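You operate a simulated robot arm through the tools that you are given. There is no shell and no other tool.

The job below is to be done with a simulated robot arm. You get a single attempt, and the scene is never put back.

## Task
Unstopper the vial in the heating block, warm it as the card says and stopper it again.
Fine: the stopper waits in the stopper holder; switch the heat off before it goes back on.

Only the result counts: the job must be done as asked and must still hold three seconds after the hand-in. Knocking over, shifting, dropping, spilling or breaking anything else fails it. A push-on lid holds only when it is set on centred and level and pressed home; a screw cap is set on level and turned clockwise until tight.

## Robot
A 7-joint arm with a two-finger gripper, fixed in place. Base frame: the origin is at the foot of the arm, x ahead of it, y to its left, z up; the work surface is at about z = 850. Lengths are in mm, angles in degrees, forces in N, time in s.
With the tool pointing down near the work surface it reaches from about 340 to 720 mm from the base axis. Its first joint turns from -66.0 to 66.0 degrees. Payload 2.45 kg.
Tool frame: the origin (TCP) lies between the finger pads and is the grasp point; the fingertips stand 26 mm ahead of it; z points along the fingers, y is the line along which they close. Largest opening 96 mm; the body of the gripper starts 69 mm behind the TCP.
Orientation is that of the tool frame in the base frame, as a unit quaternion [x, y, z, w]. With the fingers straight down and closing along the base's y, the tool's x points along the base's -x, its y along +y and its z along -z.

## Interface
- The arm moves only by the tool apply_moves. Its argument "increments" is a list of rows, each a list of 7 numbers: the shift along the tool's x, y, z in units of 40 mm (1.0 is 40 mm), then the turn, a rotation vector about the tool's x, y, z in units of 5 degrees (1.0 is 5 degrees), then the opening, from 0 (shut) to 1 (fully open). In form: [[tx, ty, tz, wx, wy, wz, grip], ...]. A call has 1 to 20 rows; each row shifts and turns the commanded pose from where the row before left it, along the tool's axes as they then stand. A call with a number of a shift or a turn outside -1 to 1 is refused whole. Each row takes 0.2 s and may step no farther than 50 mm and 8.6 degrees from the row before; otherwise, or with a gripper value out of range, the whole call is refused. Where a pose cannot be reached the arm comes as near as it can. A force on the tool above 40 N (or 10 N above the force at the start of the call, whichever is more), or a blocked arm, ends the call early, and 0.2 s more pass. The fingers move at their own pace and stop on an object; they squeeze with about 21 N. The grip force told is the motor's: it shows also when the fingers shut on nothing. Time passes only in rows, and 0.2 s behind the last, so rows that do not move let the fingers close. It gives the time, the measured TCP pose, the force on the tool (base axes), the opening and the grip force at its end, in the units of the frame above (readings bear some noise), with the torque about the TCP (base axes, N m) and any sound that the robot's microphone picked up.
- Cameras (640 x 400 px; columns grow to the right, rows downward): "scene" is fixed at [128.8, -360.2, 1447.2]; the picture's right is [0.97, -0.23, 0.00], its down [-0.10, -0.42, -0.90] and it looks along [0.21, 0.88, -0.43] (base axes); focal length 360 px, centre (320, 200). "wrist" rides on the gripper at [82, 3, -98] in the tool frame; the picture's right is [-0.04, 1.00, 0.00], its down [-0.73, -0.03, -0.68] and it looks along [-0.68, -0.03, 0.73] (tool axes); focal length 256 px, centre (320, 200). There is no depth. A picture from a camera that has moved, and an enlarged one, comes with that camera's place and axes in the base frame and with its lens. The place of the scene camera against the robot may be out by one fixed shift of up to 18 mm in any direction.
- capture(camera): a new picture of that camera. It takes no simulated time.
- inspect(camera, box): a new picture of the part [left, top, right, bottom] of that camera's present view, enlarged. It takes no simulated time.
- job_done(): hands the job in; it is judged then, once.

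Nothing tells you positions but the pictures and the camera data. Unless the task says otherwise, let go and move clear before handing in.

The tools are called after ">>>" as name(argument=value, ...) on one line, values as JSON. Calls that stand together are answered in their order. apply_moves: Moves the arm, as the interface text tells. Its arguments: {"type":"object","properties":{"increments":{"type":"array"}},"required":["increments"]} The other tools are called the same way: capture (camera) takes a picture; inspect (camera, box) takes an enlarged picture of a part of a camera's view; job_done () hands the job in.

At the start:

```text
clock: 0.0
eef_pos: [445.9, 220.0, 1246.4]
tool_rot: [0.0, 1.0, -0.001, 0.001]
contact_force: [-0.1, 0.0, -0.3]
ft_torque: [-0.01, 0.02, 0.01]
opening: 96.3
grip_force: 0.0
```

scene: 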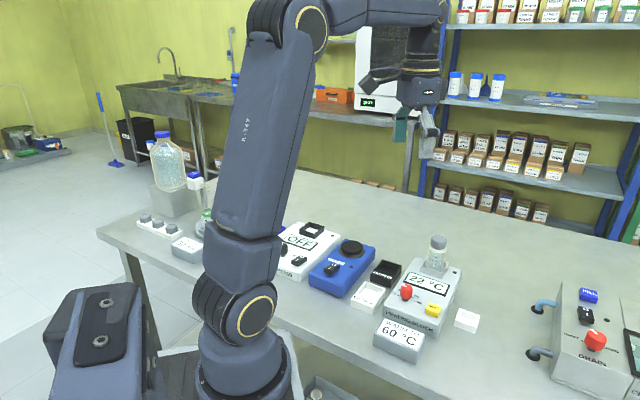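
wrist: 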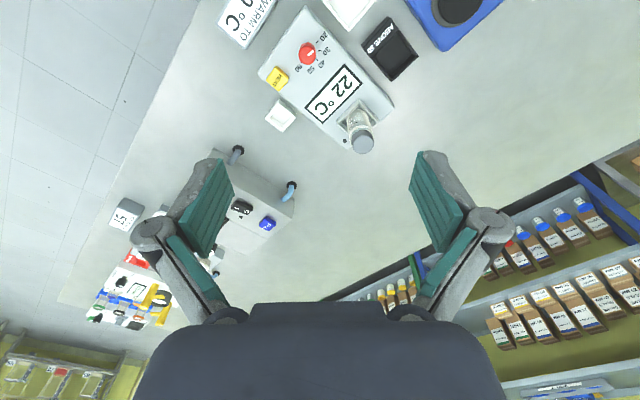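

I see the heating block (display 22 °C) with a vial, a card "WARM TO 60 °C", a red dial and a yellow switch. I'll look closer at both pictures before moving.

>>> inspect(camera="scene", box=[340, 220, 500, 370])

>>> inspect(camera="wrist", box=[210, 0, 430, 160])

>>> inspect(camera="scene", box=[130, 170, 350, 310])

>>> inspect(camera="scene", box=[480, 260, 640, 400])

```text
2.67 times, centred on (420, 295) of scene
camera zoom: at [128.8, -360.2, 1447.2], right [0.97, -0.23, 0.0], down [-0.1, -0.42, -0.9], along [0.21, 0.88, -0.43], focal length 961 px, centre (53, -53)
```

zoom: 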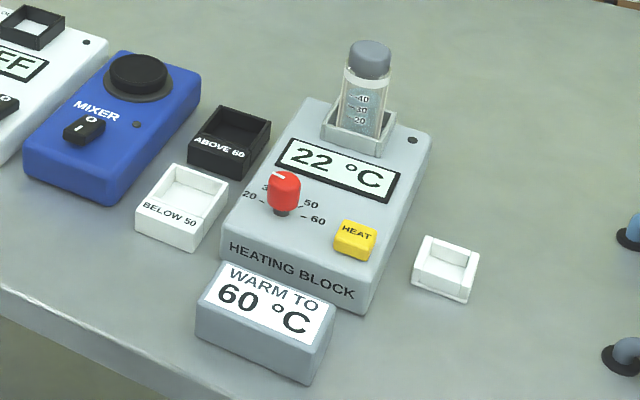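

```text
2.50 times, centred on (320, 80) of wrist
camera zoom: at [364.0, 223.0, 1342.6], right [0.04, 1.0, 0.0], down [0.73, -0.03, 0.68], along [0.68, -0.03, -0.73], focal length 640 px, centre (320, 500)
```

zoom: 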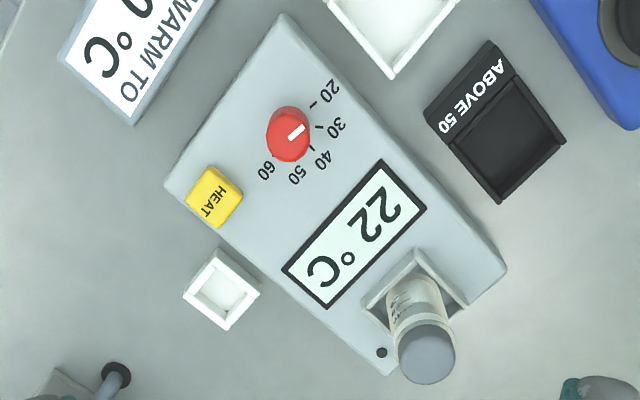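

```text
2.86 times, centred on (240, 240) of scene
camera zoom: at [128.8, -360.2, 1447.2], right [0.97, -0.23, 0.0], down [-0.1, -0.42, -0.9], along [0.21, 0.88, -0.43], focal length 1030 px, centre (549, 86)
```

zoom: 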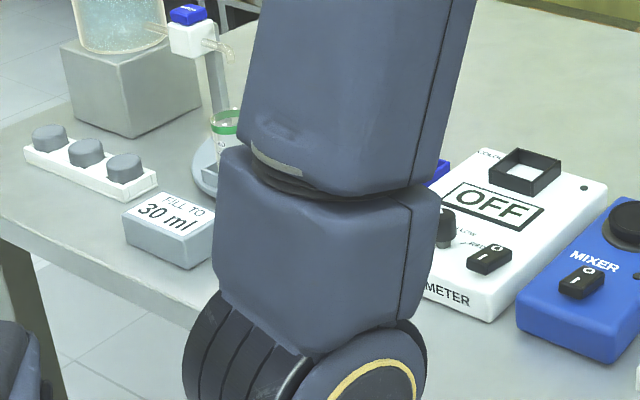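

```text
2.86 times, centred on (560, 330) of scene
camera zoom: at [128.8, -360.2, 1447.2], right [0.97, -0.23, 0.0], down [-0.1, -0.42, -0.9], along [0.21, 0.88, -0.43], focal length 1030 px, centre (-366, -171)
```

zoom: 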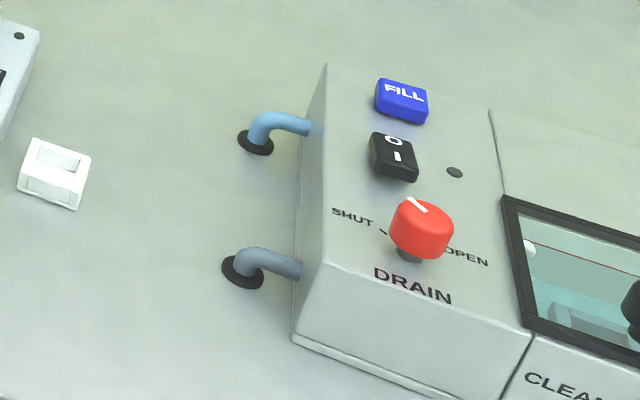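

The block sits rotated about 45° around (525, 230), with the stoppered vial near (567, 278), the dial near (463, 199), HEAT near (500, 148) and a small white holder near (582, 136). I'll move closer for a better look.

>>> apply_moves(increments=[[0.383, 0, 0.967, 0, 0, 0, 1], [0.383, 0, 0.967, 0, 0, 0, 1], [0.383, 0, 0.967, 0, 0, 0, 1], [0, 0, 0, 0, 0, 0, 1], [0, 0, 0, 0, 0, 0, 1]])

>>> capture(camera="wrist")

>>> inspect(camera="wrist", box=[220, 20, 460, 170])

```text
clock: 1.2
eef_pos: [400.7, 219.2, 1127.4]
tool_rot: [-0.001, 1.0, 0.0, 0.0]
contact_force: [-0.4, 0.3, 0.0]
ft_torque: [0.0, -0.03, 0.0]
opening: 95.9
grip_force: 0.0
```

```text
taken
camera wrist: at [318.9, 222.6, 1225.7], right [0.04, 1.0, 0.0], down [0.73, -0.03, 0.68], along [0.68, -0.03, -0.73], focal length 256 px, centre (320, 200)
```

wrist: 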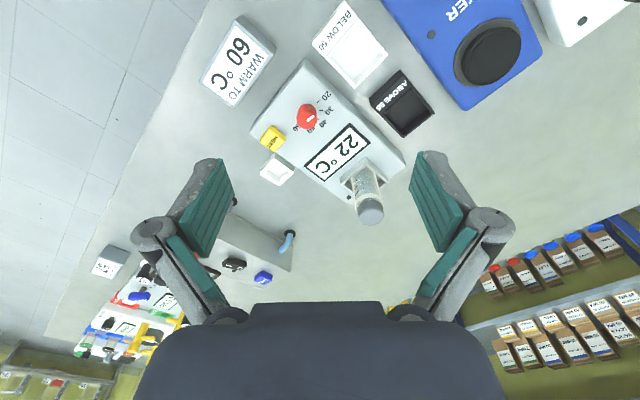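

```text
2.67 times, centred on (340, 95) of wrist
camera zoom: at [318.9, 222.6, 1225.7], right [0.04, 1.0, 0.0], down [0.73, -0.03, 0.68], along [0.68, -0.03, -0.73], focal length 683 px, centre (267, 480)
```

zoom: 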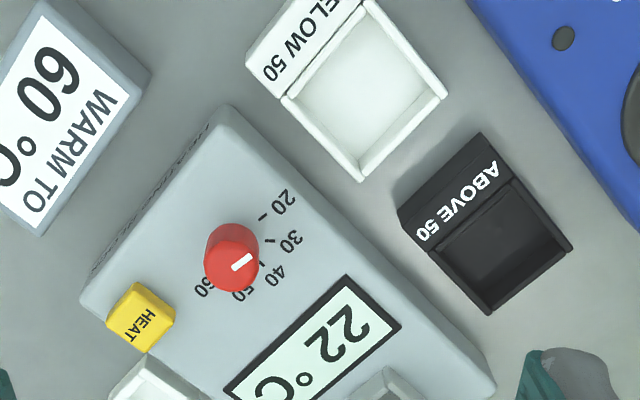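

The view is good; the block's dial, button and holder are clear. I'll enlarge the vial/holder area and the dial to measure them.

>>> inspect(camera="wrist", box=[240, 120, 400, 230])

>>> inspect(camera="wrist", box=[250, 80, 350, 150])

>>> inspect(camera="scene", box=[385, 270, 485, 335])

>>> inspect(camera="scene", box=[400, 225, 480, 280])

```text
3.64 times, centred on (320, 175) of wrist
camera zoom: at [318.9, 222.6, 1225.7], right [0.04, 1.0, 0.0], down [0.73, -0.03, 0.68], along [0.68, -0.03, -0.73], focal length 931 px, centre (320, 291)
```

zoom: 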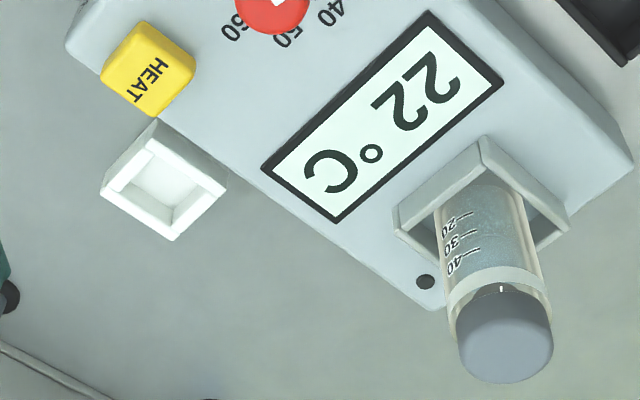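

```text
5.71 times, centred on (300, 115) of wrist
camera zoom: at [318.9, 222.6, 1225.7], right [0.04, 1.0, 0.0], down [0.73, -0.03, 0.68], along [0.68, -0.03, -0.73], focal length 1463 px, centre (434, 686)
```

zoom: 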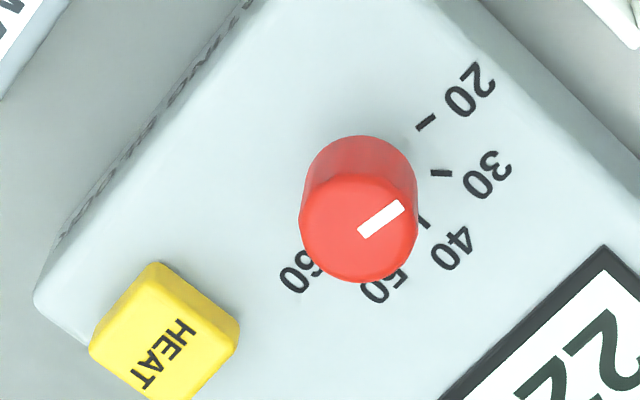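

```text
6.15 times, centred on (435, 302) of scene
camera zoom: at [128.8, -360.2, 1447.2], right [0.97, -0.23, 0.0], down [-0.1, -0.42, -0.9], along [0.21, 0.88, -0.43], focal length 2217 px, centre (-388, -431)
```

zoom: 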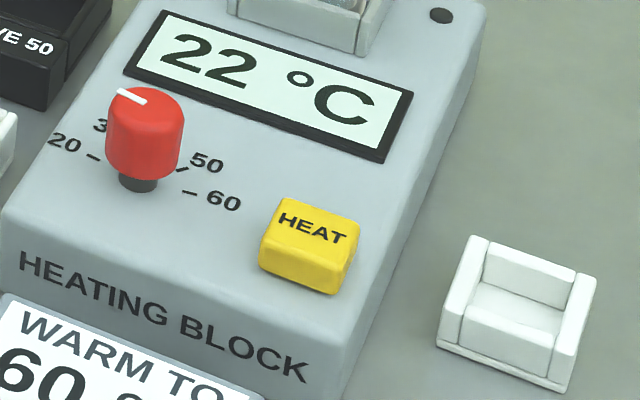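

```text
7.27 times, centred on (440, 252) of scene
camera zoom: at [128.8, -360.2, 1447.2], right [0.97, -0.23, 0.0], down [-0.1, -0.42, -0.9], along [0.21, 0.88, -0.43], focal length 2621 px, centre (-553, -182)
```

zoom: 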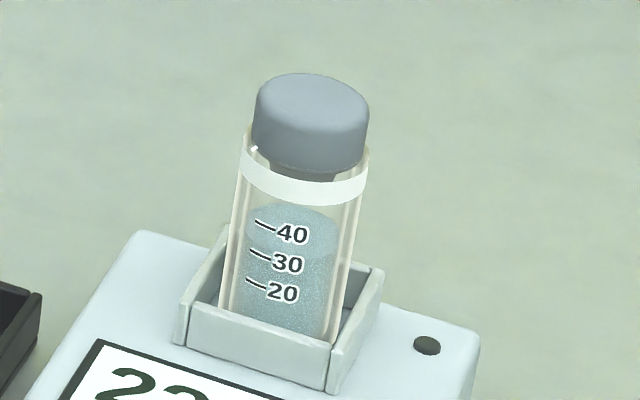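

The cap is roughly 37 mm across on a ~40 mm vial, and the white holder has a square pocket about 48 mm outside. I'll go closer to the holder and look down at it.

>>> apply_moves(increments=[[-0.36, -0.717, 0.81, 0, 0, 0, 1], [-0.36, -0.717, 0.81, 0, 0, 0, 1], [-0.36, -0.717, 0.81, 0, 0, 0, 1], [0, 0, 0, 0, 0, 0, 1], [0, 0, 0, 0, 0, 0, 1]])

>>> capture(camera="wrist")

>>> inspect(camera="wrist", box=[260, 90, 420, 190])

```text
clock: 2.4
eef_pos: [448.7, 133.8, 1031.3]
tool_rot: [0.001, 1.0, 0.0, 0.0]
contact_force: [-0.1, 0.3, -0.4]
ft_torque: [0.03, -0.03, 0.02]
opening: 95.8
grip_force: 0.0
```

```text
taken
camera wrist: at [364.4, 136.1, 1128.9], right [0.04, 1.0, 0.0], down [0.73, -0.03, 0.68], along [0.68, -0.03, -0.73], focal length 256 px, centre (320, 200)
```

wrist: 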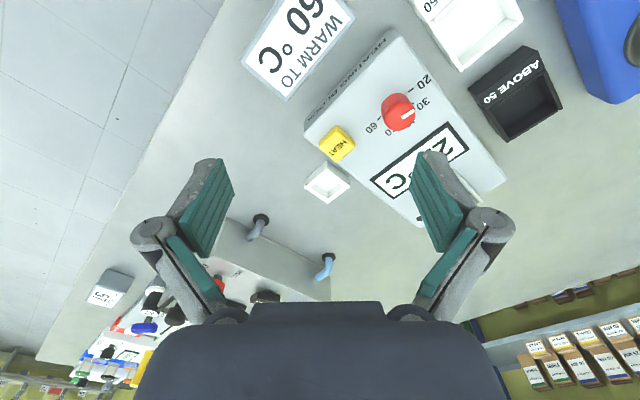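

```text
4.00 times, centred on (340, 140) of wrist
camera zoom: at [364.4, 136.1, 1128.9], right [0.04, 1.0, 0.0], down [0.73, -0.03, 0.68], along [0.68, -0.03, -0.73], focal length 1024 px, centre (240, 440)
```

zoom: 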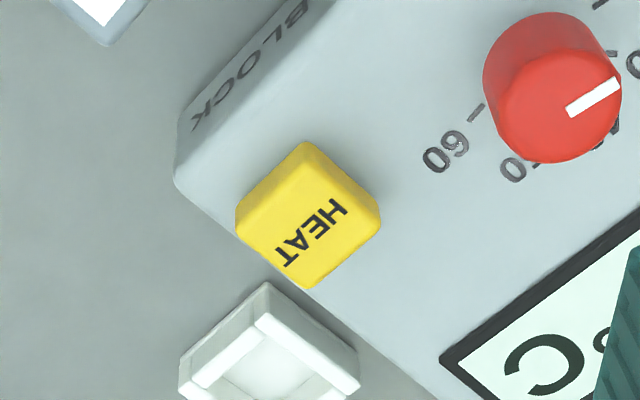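

The button and holder are clear now; the reading of x seems a bit off, so I'll re-read the pose and enlarge the holder.

>>> apply_moves(increments=[[0, 0, 0, 0, 0, 0, 1]])

>>> inspect(camera="wrist", box=[285, 140, 385, 210])

>>> inspect(camera="wrist", box=[340, 60, 460, 140])

```text
clock: 2.8
eef_pos: [447.8, 133.7, 1031.4]
tool_rot: [0.0, 1.0, 0.0, 0.0]
contact_force: [0.0, -0.6, 0.4]
ft_torque: [0.01, -0.01, 0.03]
opening: 95.8
grip_force: 0.0
```

```text
5.71 times, centred on (335, 175) of wrist
camera zoom: at [364.4, 136.3, 1129.2], right [0.04, 1.0, 0.0], down [0.73, -0.03, 0.68], along [0.68, -0.03, -0.73], focal length 1463 px, centre (234, 343)
```

zoom: 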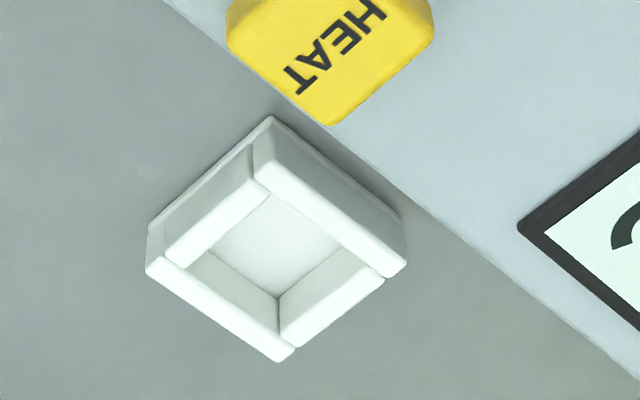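

```text
5.00 times, centred on (400, 100) of wrist
camera zoom: at [364.4, 136.3, 1129.2], right [0.04, 1.0, 0.0], down [0.73, -0.03, 0.68], along [0.68, -0.03, -0.73], focal length 1280 px, centre (-80, 700)
```

zoom: 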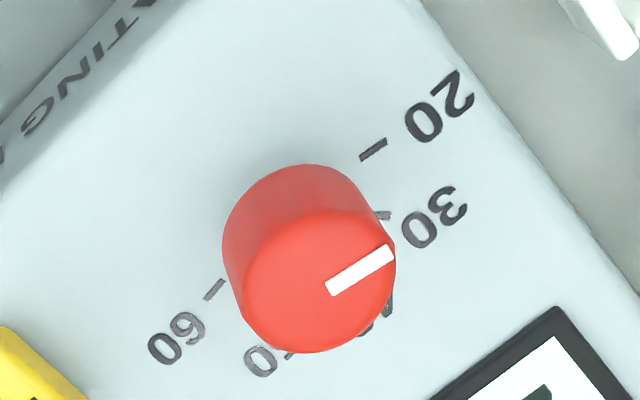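

Triangulating: block top z≈891, dial centre ≈(464.6, 200.9) with knob top ≈925 and pointer on the 20 mark (127°), 60 mark at about −38°, HEAT button top ≈(502, 149.5, 905), holder ≈(586, 137) with rim ≈865. Next I take two offset views to fix the stopper.

>>> apply_moves(increments=[[0.15, 0.76, -0.28, 0, 0, 0, 1], [0.15, 0.76, -0.28, 0, 0, 0, 1], [0.15, 0.76, -0.28, 0, 0, 0, 1], [0, 0, 0, 0, 0, 0, 1], [0, 0, 0, 0, 0, 0, 1], [0, 0, 0, 0, 0, 0, 1]])

>>> capture(camera="wrist")

>>> inspect(camera="wrist", box=[310, 160, 430, 260])

```text
clock: 4.2
eef_pos: [427.2, 225.9, 1064.1]
tool_rot: [-0.001, 1.0, 0.0, 0.0]
contact_force: [0.4, -0.4, -0.4]
ft_torque: [-0.01, 0.02, 0.02]
opening: 95.9
grip_force: 0.0
```

```text
taken
camera wrist: at [344.0, 229.2, 1162.6], right [0.04, 1.0, 0.0], down [0.73, -0.03, 0.68], along [0.68, -0.03, -0.73], focal length 256 px, centre (320, 200)
```

wrist: 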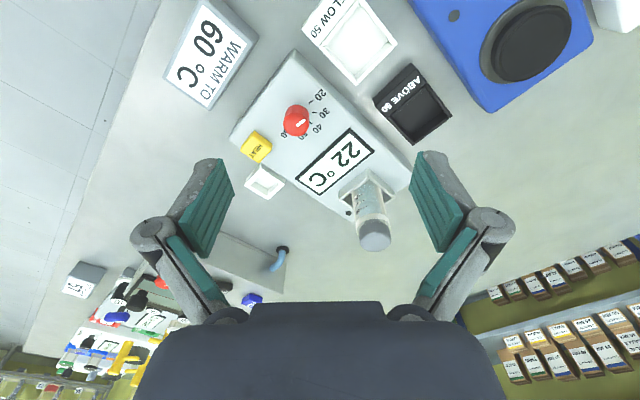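

```text
4.00 times, centred on (370, 210) of wrist
camera zoom: at [344.0, 229.2, 1162.6], right [0.04, 1.0, 0.0], down [0.73, -0.03, 0.68], along [0.68, -0.03, -0.73], focal length 1024 px, centre (120, 160)
```

zoom: 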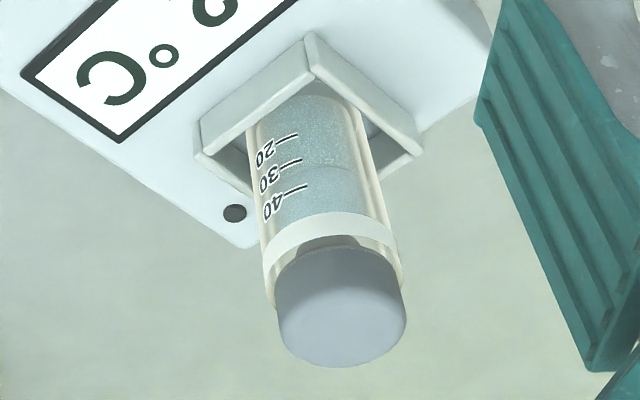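

The stopper sits squarely on the vial in the socket. I take a second view from the other side to triangulate it.

>>> apply_moves(increments=[[0, 0.98, 0, 0, 0, 0, 1], [0, 0.98, 0, 0, 0, 0, 1], [0, 0.98, 0, 0, 0, 0, 1], [0, 0, 0, 0, 0, 0, 1], [0, 0, 0, 0, 0, 0, 1], [0, 0, 0, 0, 0, 0, 1]])

>>> capture(camera="wrist")

>>> inspect(camera="wrist", box=[210, 160, 330, 260])

```text
clock: 5.6
eef_pos: [427.0, 343.9, 1063.3]
tool_rot: [0.0, 1.0, 0.0, 0.0]
contact_force: [0.5, 0.1, 0.5]
ft_torque: [-0.01, 0.0, 0.0]
opening: 96.2
grip_force: 0.0
```

```text
taken
camera wrist: at [344.1, 346.4, 1161.9], right [0.04, 1.0, 0.0], down [0.73, -0.03, 0.68], along [0.68, -0.03, -0.73], focal length 256 px, centre (320, 200)
```

wrist: 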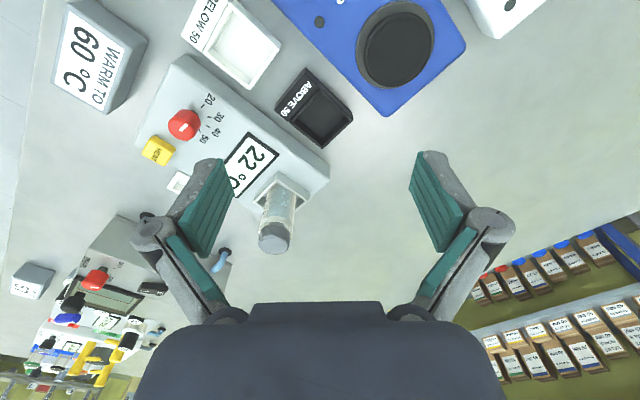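

```text
4.00 times, centred on (270, 210) of wrist
camera zoom: at [344.1, 346.4, 1161.9], right [0.04, 1.0, 0.0], down [0.73, -0.03, 0.68], along [0.68, -0.03, -0.73], focal length 1024 px, centre (520, 160)
```

zoom: 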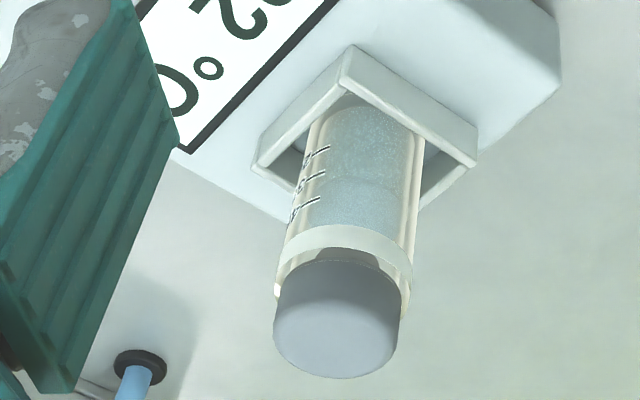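

Stopper top triangulates to about (583, 283, 980). I'll enlarge it further to see how cap, plug and glass rim meet.

>>> inspect(camera="scene", box=[424, 230, 456, 250])

>>> inspect(camera="wrist", box=[250, 205, 320, 260])

```text
16.00 times, centred on (440, 240) of scene
camera zoom: at [128.8, -360.2, 1447.2], right [0.97, -0.23, 0.0], down [-0.1, -0.42, -0.9], along [0.21, 0.88, -0.43], focal length 5765 px, centre (-1600, -440)
```

zoom: 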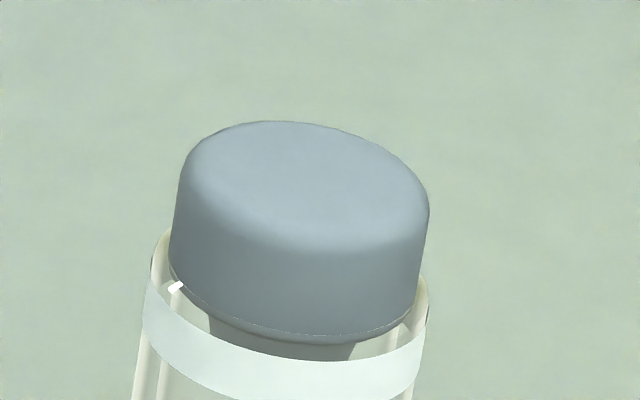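

```text
7.27 times, centred on (285, 232) of wrist
camera zoom: at [344.1, 346.4, 1161.9], right [0.04, 1.0, 0.0], down [0.73, -0.03, 0.68], along [0.68, -0.03, -0.73], focal length 1862 px, centre (574, -36)
```

zoom: 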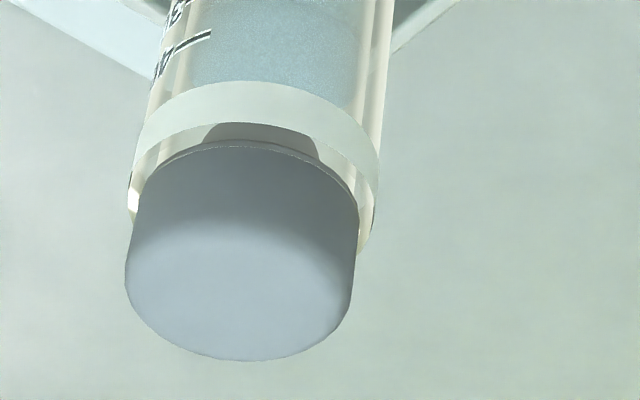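

The cap (≈36 mm) sits on the slightly wider glass rim with a plug inside, so only the fingertips should grip it above the rim. I'll move over the stopper at a safe height and check alignment with the wrist camera.

>>> apply_moves(increments=[[-0.975, -0.378, 0, 0, 0, 0, 1], [-0.975, -0.378, 0, 0, 0, 0, 1], [-0.975, -0.378, 0, 0, 0, 0, 1], [-0.975, -0.378, 0, 0, 0, 0, 1], [0, 0, 0, 0, 0, 0, 1], [0, 0, 0.5, 0, 0, 0, 1], [0, 0, 0, 0, 0, 0, 1], [0, 0, 0, 0, 0, 0, 1]])

>>> capture(camera="wrist")

>>> inspect(camera="wrist", box=[220, 80, 420, 205])

>>> capture(camera="scene")

```text
clock: 7.4
eef_pos: [582.0, 283.4, 1044.9]
tool_rot: [0.0, 1.0, 0.0, 0.0]
contact_force: [-0.5, 0.5, 0.2]
ft_torque: [0.0, 0.0, 0.0]
opening: 95.7
grip_force: 0.0
```

```text
taken
camera wrist: at [498.4, 285.5, 1143.7], right [0.04, 1.0, 0.0], down [0.73, -0.03, 0.68], along [0.68, -0.03, -0.73], focal length 256 px, centre (320, 200)
```

wrist: 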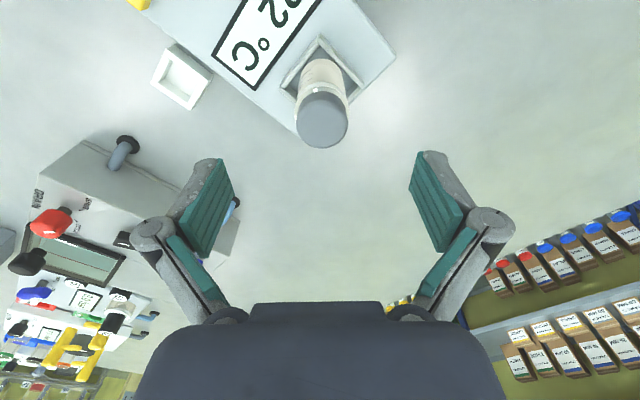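

```text
3.20 times, centred on (320, 142) of wrist
camera zoom: at [498.4, 285.5, 1143.7], right [0.04, 1.0, 0.0], down [0.73, -0.03, 0.68], along [0.68, -0.03, -0.73], focal length 819 px, centre (320, 384)
```

zoom: 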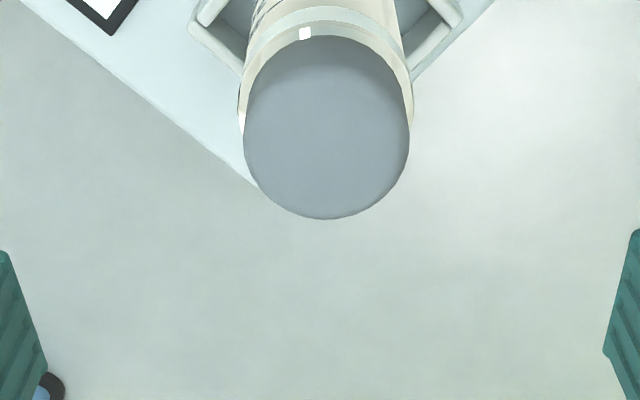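

```text
taken
```

scene: 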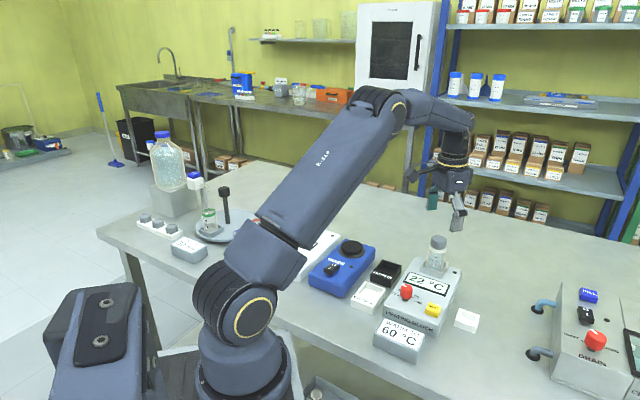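

The cap centre is about 1 mm to +y of the tool axis; x matches. I'll correct y, descend part way and check with pictures.

>>> apply_moves(increments=[[0, 0.025, 0.45, 0, 0, 0, 1], [0, 0, 0.42, 0, 0, 0, 1], [0, 0, 0, 0, 0, 0, 1], [0, 0, 0, 0, 0, 0, 1]])

>>> capture(camera="wrist")

>>> inspect(camera="scene", box=[400, 180, 480, 260])

>>> inspect(camera="wrist", box=[200, 70, 440, 220])

```text
clock: 8.4
eef_pos: [581.5, 284.7, 1009.6]
tool_rot: [-0.001, 1.0, 0.0, 0.0]
contact_force: [-0.1, 0.0, 0.2]
ft_torque: [-0.04, -0.03, -0.05]
opening: 95.9
grip_force: 0.1
```

```text
taken
camera wrist: at [499.0, 286.8, 1108.9], right [0.04, 1.0, 0.0], down [0.73, -0.03, 0.68], along [0.68, -0.03, -0.73], focal length 256 px, centre (320, 200)
```

wrist: 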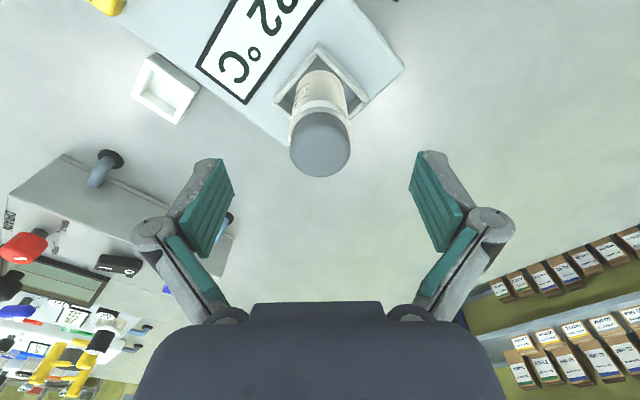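

```text
5.00 times, centred on (440, 220) of scene
camera zoom: at [128.8, -360.2, 1447.2], right [0.97, -0.23, 0.0], down [-0.1, -0.42, -0.9], along [0.21, 0.88, -0.43], focal length 1802 px, centre (-280, 100)
```

zoom: 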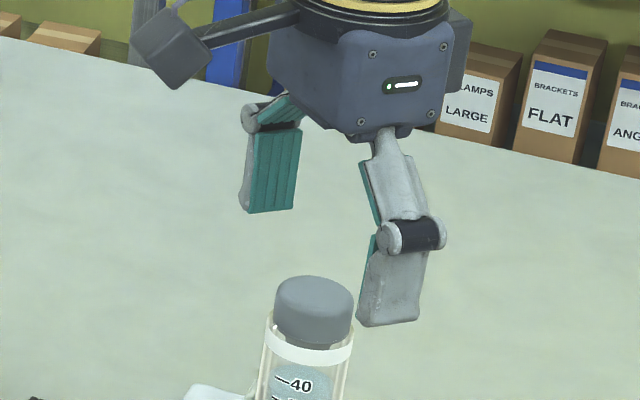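

```text
2.67 times, centred on (320, 145) of wrist
camera zoom: at [499.0, 286.8, 1108.9], right [0.04, 1.0, 0.0], down [0.73, -0.03, 0.68], along [0.68, -0.03, -0.73], focal length 683 px, centre (320, 347)
```

zoom: 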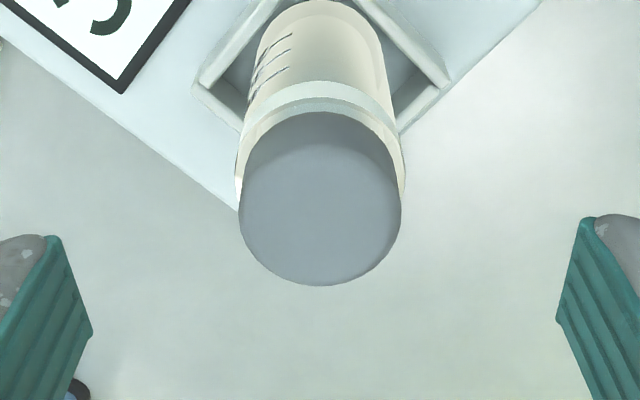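

Aligned within a fraction of a millimetre. I'll lower so the fingertips straddle the cap just above the glass rim and look again before closing.

>>> apply_moves(increments=[[0, 0, 0.39, 0, 0, 0, 1], [0, 0, 0, 0, 0, 0, 1], [0, 0, 0, 0, 0, 0, 1]])

>>> inspect(camera="scene", box=[400, 200, 480, 260])

>>> inspect(camera="wrist", box=[200, 70, 440, 220])

```text
clock: 9.2
eef_pos: [580.9, 284.2, 994.8]
tool_rot: [0.0, 1.0, -0.001, 0.0]
contact_force: [0.2, -0.1, 0.1]
ft_torque: [0.03, -0.02, -0.01]
opening: 96.1
grip_force: 0.1
```

```text
6.67 times, centred on (440, 230) of scene
camera zoom: at [128.8, -360.2, 1447.2], right [0.97, -0.23, 0.0], down [-0.1, -0.42, -0.9], along [0.21, 0.88, -0.43], focal length 2402 px, centre (-480, 0)
```

zoom: 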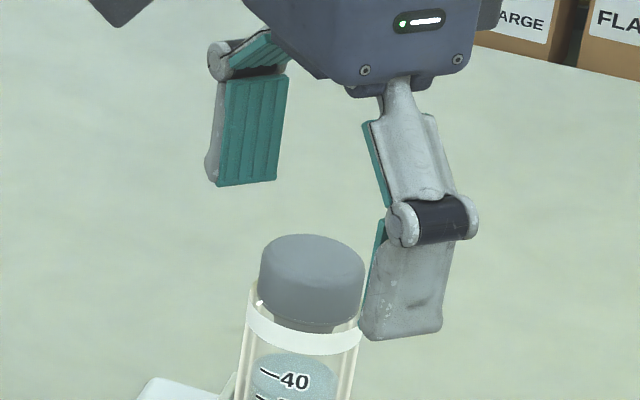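

```text
2.67 times, centred on (320, 145) of wrist
camera zoom: at [498.2, 286.9, 1093.8], right [0.04, 1.0, 0.0], down [0.73, -0.03, 0.68], along [0.68, -0.03, -0.73], focal length 683 px, centre (320, 347)
```

zoom: 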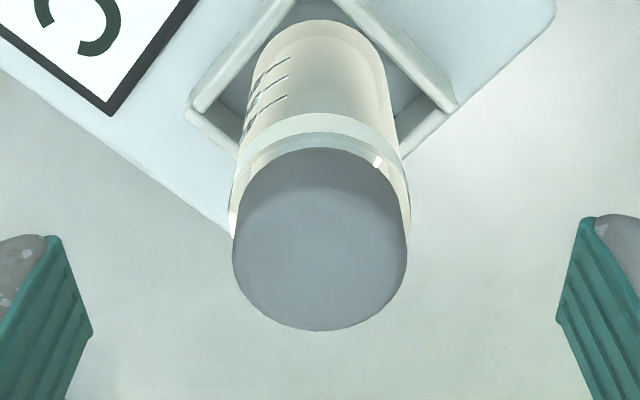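

The wrist geometry shows the fingertips are only about 9 mm ahead of the TCP when fully open, so they must swing forward as they close. I'll raise the hand, close to just above cap width in free air and measure the tip position there.

>>> apply_moves(increments=[[0, 0, -0.8, 0, 0, 0, 1], [0, 0, -0.4, 0, 0, 0, 0.47], [0, 0, 0, 0, 0, 0, 0.47], [0, 0, 0, 0, 0, 0, 0.47], [0, 0, 0, 0, 0, 0, 0.47], [0, 0, 0, 0, 0, 0, 0.47]])

>>> capture(camera="wrist")

>>> inspect(camera="wrist", box=[200, 70, 440, 220])

>>> inspect(camera="scene", box=[390, 180, 490, 260])

```text
clock: 10.6
eef_pos: [581.4, 282.7, 1041.5]
tool_rot: [0.0, 1.0, 0.0, 0.001]
contact_force: [0.2, 0.1, 0.0]
ft_torque: [0.01, 0.0, -0.02]
opening: 45.2
grip_force: 0.0
```

```text
taken
camera wrist: at [498.6, 285.2, 1140.6], right [0.04, 1.0, 0.0], down [0.73, -0.03, 0.68], along [0.68, -0.03, -0.73], focal length 256 px, centre (320, 200)
```

wrist: 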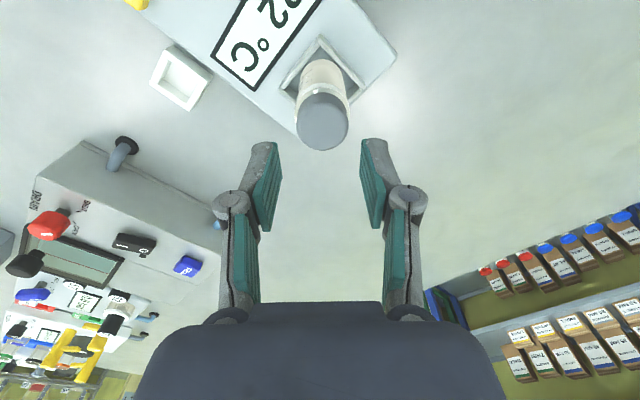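

```text
2.67 times, centred on (320, 145) of wrist
camera zoom: at [498.6, 285.2, 1140.6], right [0.04, 1.0, 0.0], down [0.73, -0.03, 0.68], along [0.68, -0.03, -0.73], focal length 683 px, centre (320, 347)
```

zoom: 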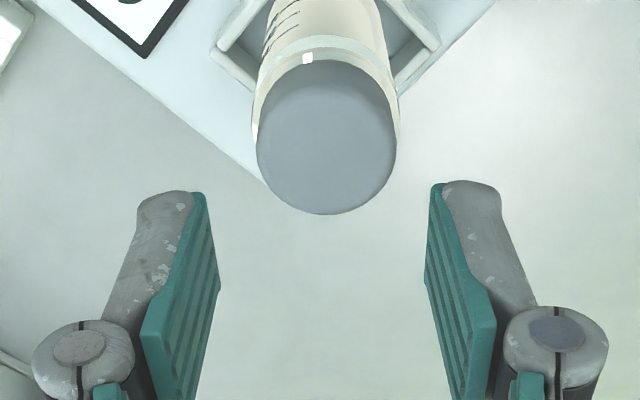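

```text
5.00 times, centred on (440, 220) of scene
camera zoom: at [128.8, -360.2, 1447.2], right [0.97, -0.23, 0.0], down [-0.1, -0.42, -0.9], along [0.21, 0.88, -0.43], focal length 1802 px, centre (-280, 100)
```

zoom: 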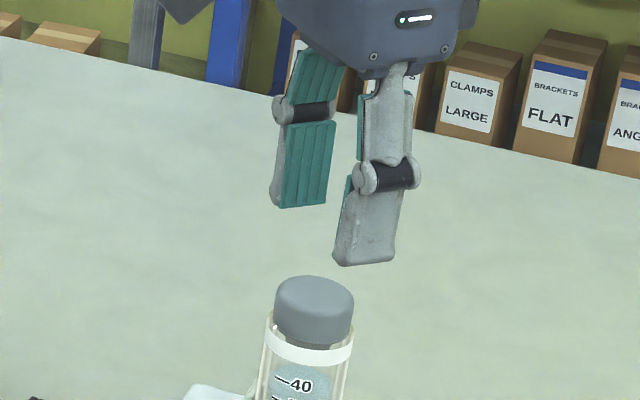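

With the fingers at 45 mm the tips stand ~24 mm ahead, as specified. I'll let the arm settle and re-read the pose before descending with this narrower opening.

>>> apply_moves(increments=[[0, 0, 0, 0, 0, 0, 0.47], [0, 0, 0, 0, 0, 0, 0.47], [0, 0, 0, 0, 0, 0, 0.47]])

>>> inspect(camera="wrist", box=[200, 70, 440, 220])

```text
clock: 11.4
eef_pos: [581.9, 282.6, 1043.3]
tool_rot: [0.0, 1.0, 0.0, 0.0]
contact_force: [0.0, -0.4, -0.7]
ft_torque: [-0.01, 0.0, 0.0]
opening: 45.1
grip_force: 0.0
```

```text
2.67 times, centred on (320, 145) of wrist
camera zoom: at [498.6, 285.2, 1140.6], right [0.04, 1.0, 0.0], down [0.73, -0.03, 0.68], along [0.68, -0.03, -0.73], focal length 683 px, centre (320, 347)
```

zoom: 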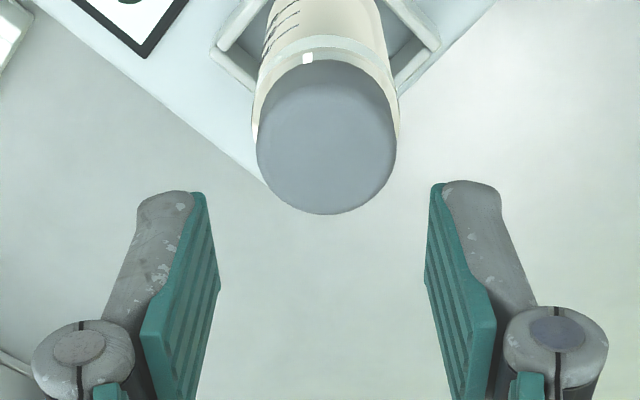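

The true hand y is about 1.5 mm low of the cap centre (283.7). I correct this while descending most of the way, then check.

>>> apply_moves(increments=[[0, 0.035, 0.5, 0, 0, 0, 0.47], [0, 0, 0.4, 0, 0, 0, 0.47], [0, 0, 0, 0, 0, 0, 0.47], [0, 0, 0, 0, 0, 0, 0.47], [0, 0, 0, 0, 0, 0, 0.47]])

>>> inspect(camera="wrist", box=[200, 70, 440, 220])

>>> inspect(camera="scene", box=[400, 200, 480, 260])

```text
clock: 12.6
eef_pos: [582.8, 284.1, 1006.6]
tool_rot: [0.0, 1.0, 0.0, 0.0]
contact_force: [-0.2, -0.2, -0.3]
ft_torque: [-0.02, 0.0, 0.03]
opening: 45.0
grip_force: 0.1
```

```text
2.67 times, centred on (320, 145) of wrist
camera zoom: at [499.6, 287.2, 1105.3], right [0.04, 1.0, 0.0], down [0.73, -0.03, 0.68], along [0.68, -0.03, -0.73], focal length 683 px, centre (320, 347)
```

zoom: 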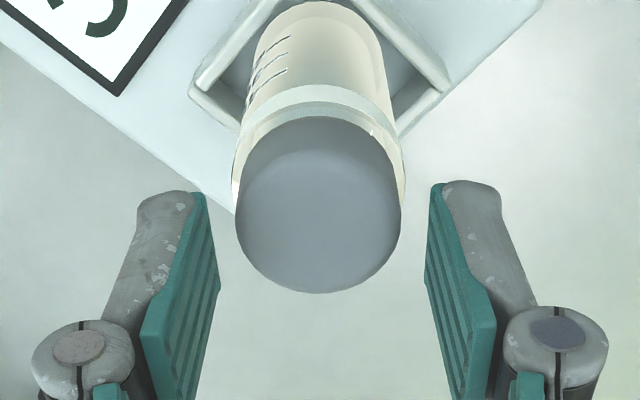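

```text
6.67 times, centred on (440, 230) of scene
camera zoom: at [128.8, -360.2, 1447.2], right [0.97, -0.23, 0.0], down [-0.1, -0.42, -0.9], along [0.21, 0.88, -0.43], focal length 2402 px, centre (-480, 0)
```

zoom: 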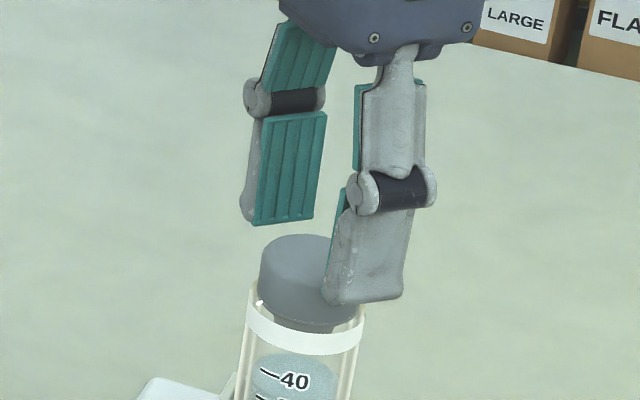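

The fingers line up, tips about 3 mm above the cap. I'll shift 1.8 mm in −x, go down ~13 mm so the tips sit just above the glass rim, and then close.

>>> apply_moves(increments=[[0.045, -0.01, 0.0, 0, 0, 0, 0.47], [0, 0, 0.17, 0, 0, 0, 0.47], [0, 0, 0.163, 0, 0, 0, 0.47], [0, 0, 0, 0, 0, 0, 0.47], [0, 0, 0, 0, 0, 0, 0.47]])

>>> inspect(camera="wrist", box=[200, 70, 440, 220])

>>> inspect(camera="scene", box=[410, 210, 470, 260])

```text
clock: 13.8
eef_pos: [581.1, 284.9, 993.8]
tool_rot: [0.0, 1.0, 0.001, 0.0]
contact_force: [0.7, 0.1, -0.3]
ft_torque: [-0.02, -0.02, 0.0]
opening: 44.9
grip_force: 0.1
```

```text
2.67 times, centred on (320, 145) of wrist
camera zoom: at [497.9, 286.9, 1091.8], right [0.04, 1.0, 0.0], down [0.73, -0.03, 0.68], along [0.68, -0.03, -0.73], focal length 683 px, centre (320, 347)
```

zoom: 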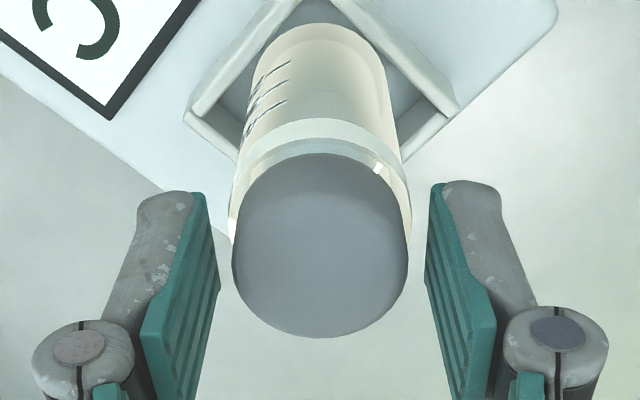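

```text
8.00 times, centred on (440, 235) of scene
camera zoom: at [128.8, -360.2, 1447.2], right [0.97, -0.23, 0.0], down [-0.1, -0.42, -0.9], along [0.21, 0.88, -0.43], focal length 2883 px, centre (-640, -80)
```

zoom: 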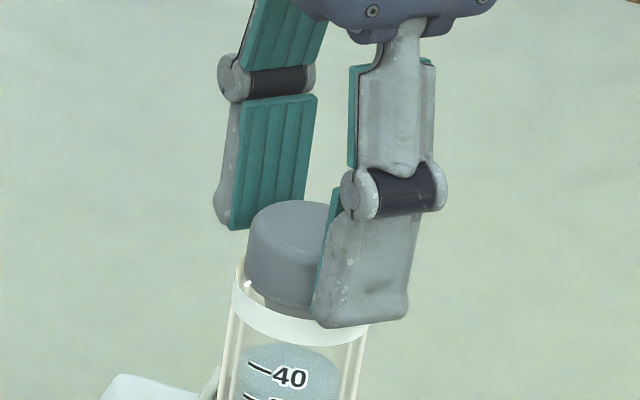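

Positioned well. Closing the fingers on the cap now.

>>> apply_moves(increments=[[0, 0, 0, 0, 0, 0, 0.3], [0, 0, 0, 0, 0, 0, 0.2], [0, 0, 0, 0, 0, 0, 0.2], [0, 0, 0, 0, 0, 0, 0.2]])

>>> inspect(camera="scene", box=[410, 210, 470, 260])

>>> inspect(camera="wrist", box=[200, 70, 440, 220])

```text
clock: 14.8
eef_pos: [579.9, 284.4, 994.3]
tool_rot: [0.0, 1.0, 0.001, 0.001]
contact_force: [0.1, -0.6, 0.1]
ft_torque: [-0.01, -0.01, -0.01]
opening: 33.7
grip_force: 21.1
```

```text
8.00 times, centred on (440, 235) of scene
camera zoom: at [128.8, -360.2, 1447.2], right [0.97, -0.23, 0.0], down [-0.1, -0.42, -0.9], along [0.21, 0.88, -0.43], focal length 2883 px, centre (-640, -80)
```

zoom: 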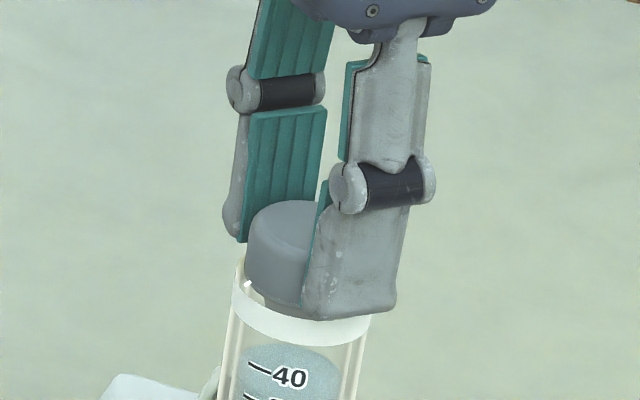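

```text
2.67 times, centred on (320, 145) of wrist
camera zoom: at [497.9, 286.9, 1091.8], right [0.04, 1.0, 0.0], down [0.73, -0.03, 0.68], along [0.68, -0.03, -0.73], focal length 683 px, centre (320, 347)
```

zoom: 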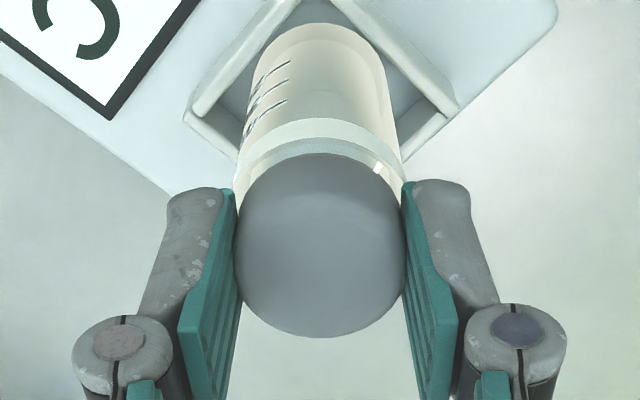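

The fingers closed on the cap (33.7 mm, 21 N) without shifting it. I note the seated reference pose (camera at 497.9, 286.9, 1091.8) and lift gently.

>>> apply_moves(increments=[[0, 0, -0.1, 0, 0, 0, 0.2], [0, 0, -0.1, 0, 0, 0, 0.2], [0, 0, -0.1, 0, 0, 0, 0.2], [0, 0, -0.1, 0, 0, 0, 0.2], [0, 0, 0, 0, 0, 0, 0.2]])

>>> inspect(camera="scene", box=[400, 200, 480, 280])

>>> inspect(camera="wrist", box=[200, 70, 440, 220])

```text
clock: 16.0
eef_pos: [580.1, 283.4, 1009.1]
tool_rot: [0.001, 1.0, 0.0, 0.0]
contact_force: [0.0, -0.1, 0.1]
ft_torque: [0.02, 0.02, 0.01]
opening: 33.3
grip_force: 20.9
```

```text
5.00 times, centred on (440, 240) of scene
camera zoom: at [128.8, -360.2, 1447.2], right [0.97, -0.23, 0.0], down [-0.1, -0.42, -0.9], along [0.21, 0.88, -0.43], focal length 1802 px, centre (-280, 0)
```

zoom: 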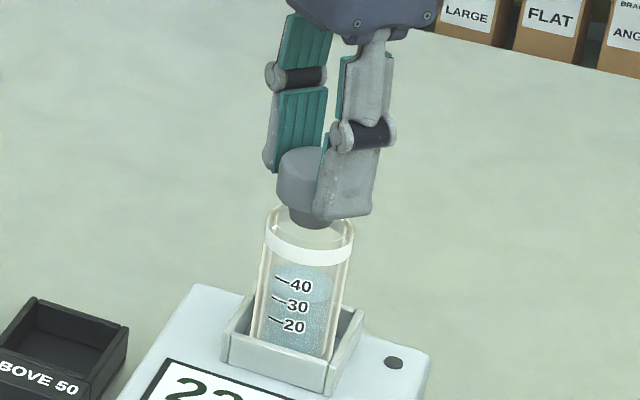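

```text
2.67 times, centred on (320, 145) of wrist
camera zoom: at [497.6, 287.2, 1107.9], right [0.04, 1.0, 0.0], down [0.73, -0.03, 0.68], along [0.68, -0.03, -0.73], focal length 683 px, centre (320, 347)
```

zoom: 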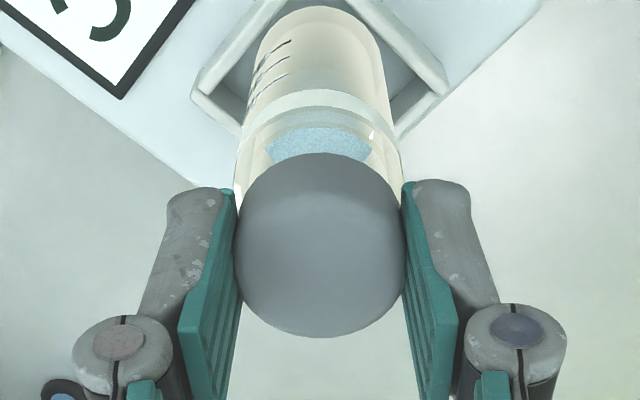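

The stopper came out cleanly and the vial stayed put. I lift further and look at the bare vial and plug.

>>> apply_moves(increments=[[0, 0, -0.4, 0, 0, 0, 0.2], [0, 0, -0.6, 0, 0, 0, 0.2], [0, 0, -0.5, 0, 0, 0, 0.2], [0, 0, 0, 0, 0, 0, 0.2], [0, 0, 0, 0, 0, 0, 0.2]])

>>> inspect(camera="scene", box=[400, 190, 480, 250])

>>> inspect(camera="wrist", box=[200, 30, 440, 180])

```text
clock: 17.2
eef_pos: [579.4, 284.4, 1069.0]
tool_rot: [0.0, 1.0, 0.002, 0.0]
contact_force: [0.1, 0.4, -0.5]
ft_torque: [0.01, -0.04, -0.04]
opening: 33.2
grip_force: 20.6
```

```text
6.67 times, centred on (440, 220) of scene
camera zoom: at [128.8, -360.2, 1447.2], right [0.97, -0.23, 0.0], down [-0.1, -0.42, -0.9], along [0.21, 0.88, -0.43], focal length 2402 px, centre (-480, 67)
```

zoom: 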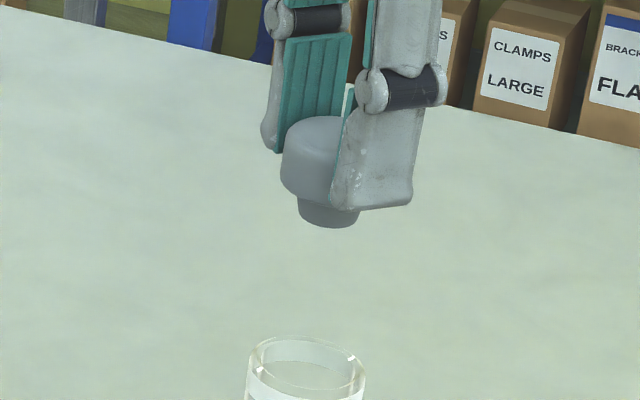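

```text
2.67 times, centred on (320, 105) of wrist
camera zoom: at [496.4, 287.7, 1167.2], right [0.04, 1.0, 0.0], down [0.73, -0.03, 0.68], along [0.68, -0.03, -0.73], focal length 683 px, centre (320, 453)
```

zoom: 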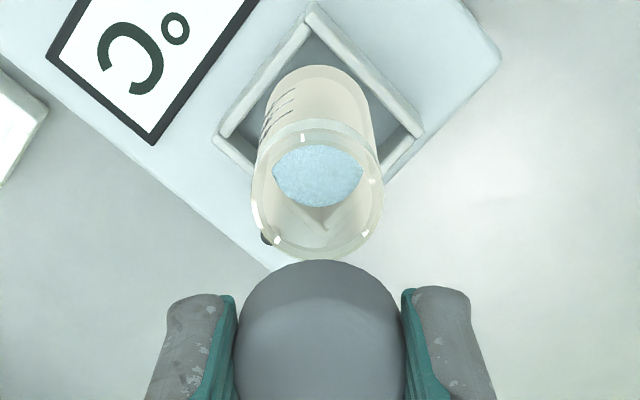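

Plug is about 21 mm wide, ~9 mm long below the cap; the cap rests on the glass rim. Now I carry it sideways to above the white holder and look.

>>> apply_moves(increments=[[-0.045, -0.92, 0, 0, 0, 0, 0.2], [-0.045, -0.92, 0, 0, 0, 0, 0.2], [-0.045, -0.92, 0, 0, 0, 0, 0.2], [-0.045, -0.92, 0, 0, 0, 0, 0.2], [0, 0, 0.7, 0, 0, 0, 0.2], [0, 0, 0.7, 0, 0, 0, 0.2], [0, 0, 0, 0, 0, 0, 0.2], [0, 0, 0, 0, 0, 0, 0.2], [0, 0, 0, 0, 0, 0, 0.2]])

>>> capture(camera="wrist")

>>> inspect(camera="wrist", box=[240, 50, 400, 150])

>>> inspect(camera="scene", box=[420, 230, 520, 350])

```text
clock: 19.2
eef_pos: [586.9, 136.9, 1013.3]
tool_rot: [0.001, 1.0, 0.0, 0.001]
contact_force: [0.3, 0.4, -0.7]
ft_torque: [-0.01, 0.0, -0.01]
opening: 33.5
grip_force: 21.1
```

```text
taken
camera wrist: at [505.0, 139.2, 1111.3], right [0.04, 1.0, 0.0], down [0.73, -0.03, 0.68], along [0.68, -0.03, -0.73], focal length 256 px, centre (320, 200)
```

wrist: 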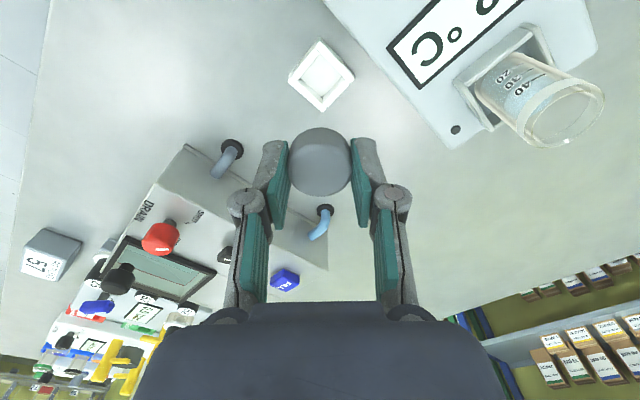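

```text
4.00 times, centred on (320, 100) of wrist
camera zoom: at [505.0, 139.2, 1111.3], right [0.04, 1.0, 0.0], down [0.73, -0.03, 0.68], along [0.68, -0.03, -0.73], focal length 1024 px, centre (320, 600)
```

zoom: 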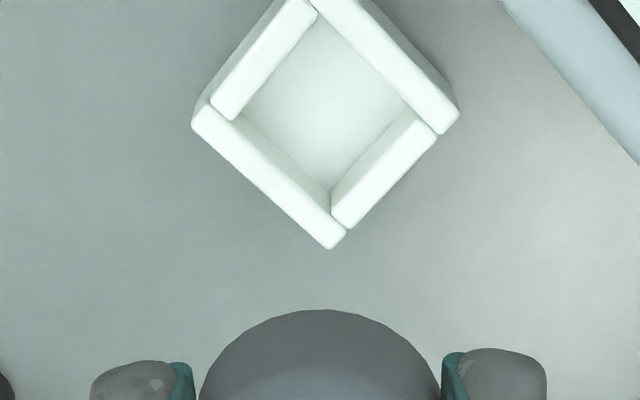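

```text
3.33 times, centred on (470, 290) of scene
camera zoom: at [128.8, -360.2, 1447.2], right [0.97, -0.23, 0.0], down [-0.1, -0.42, -0.9], along [0.21, 0.88, -0.43], focal length 1201 px, centre (-180, -100)
```

zoom: 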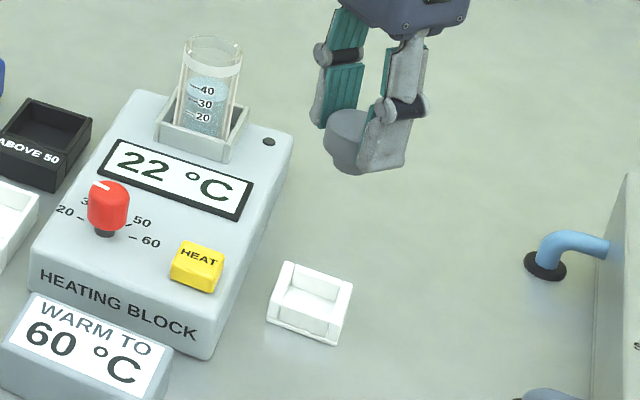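

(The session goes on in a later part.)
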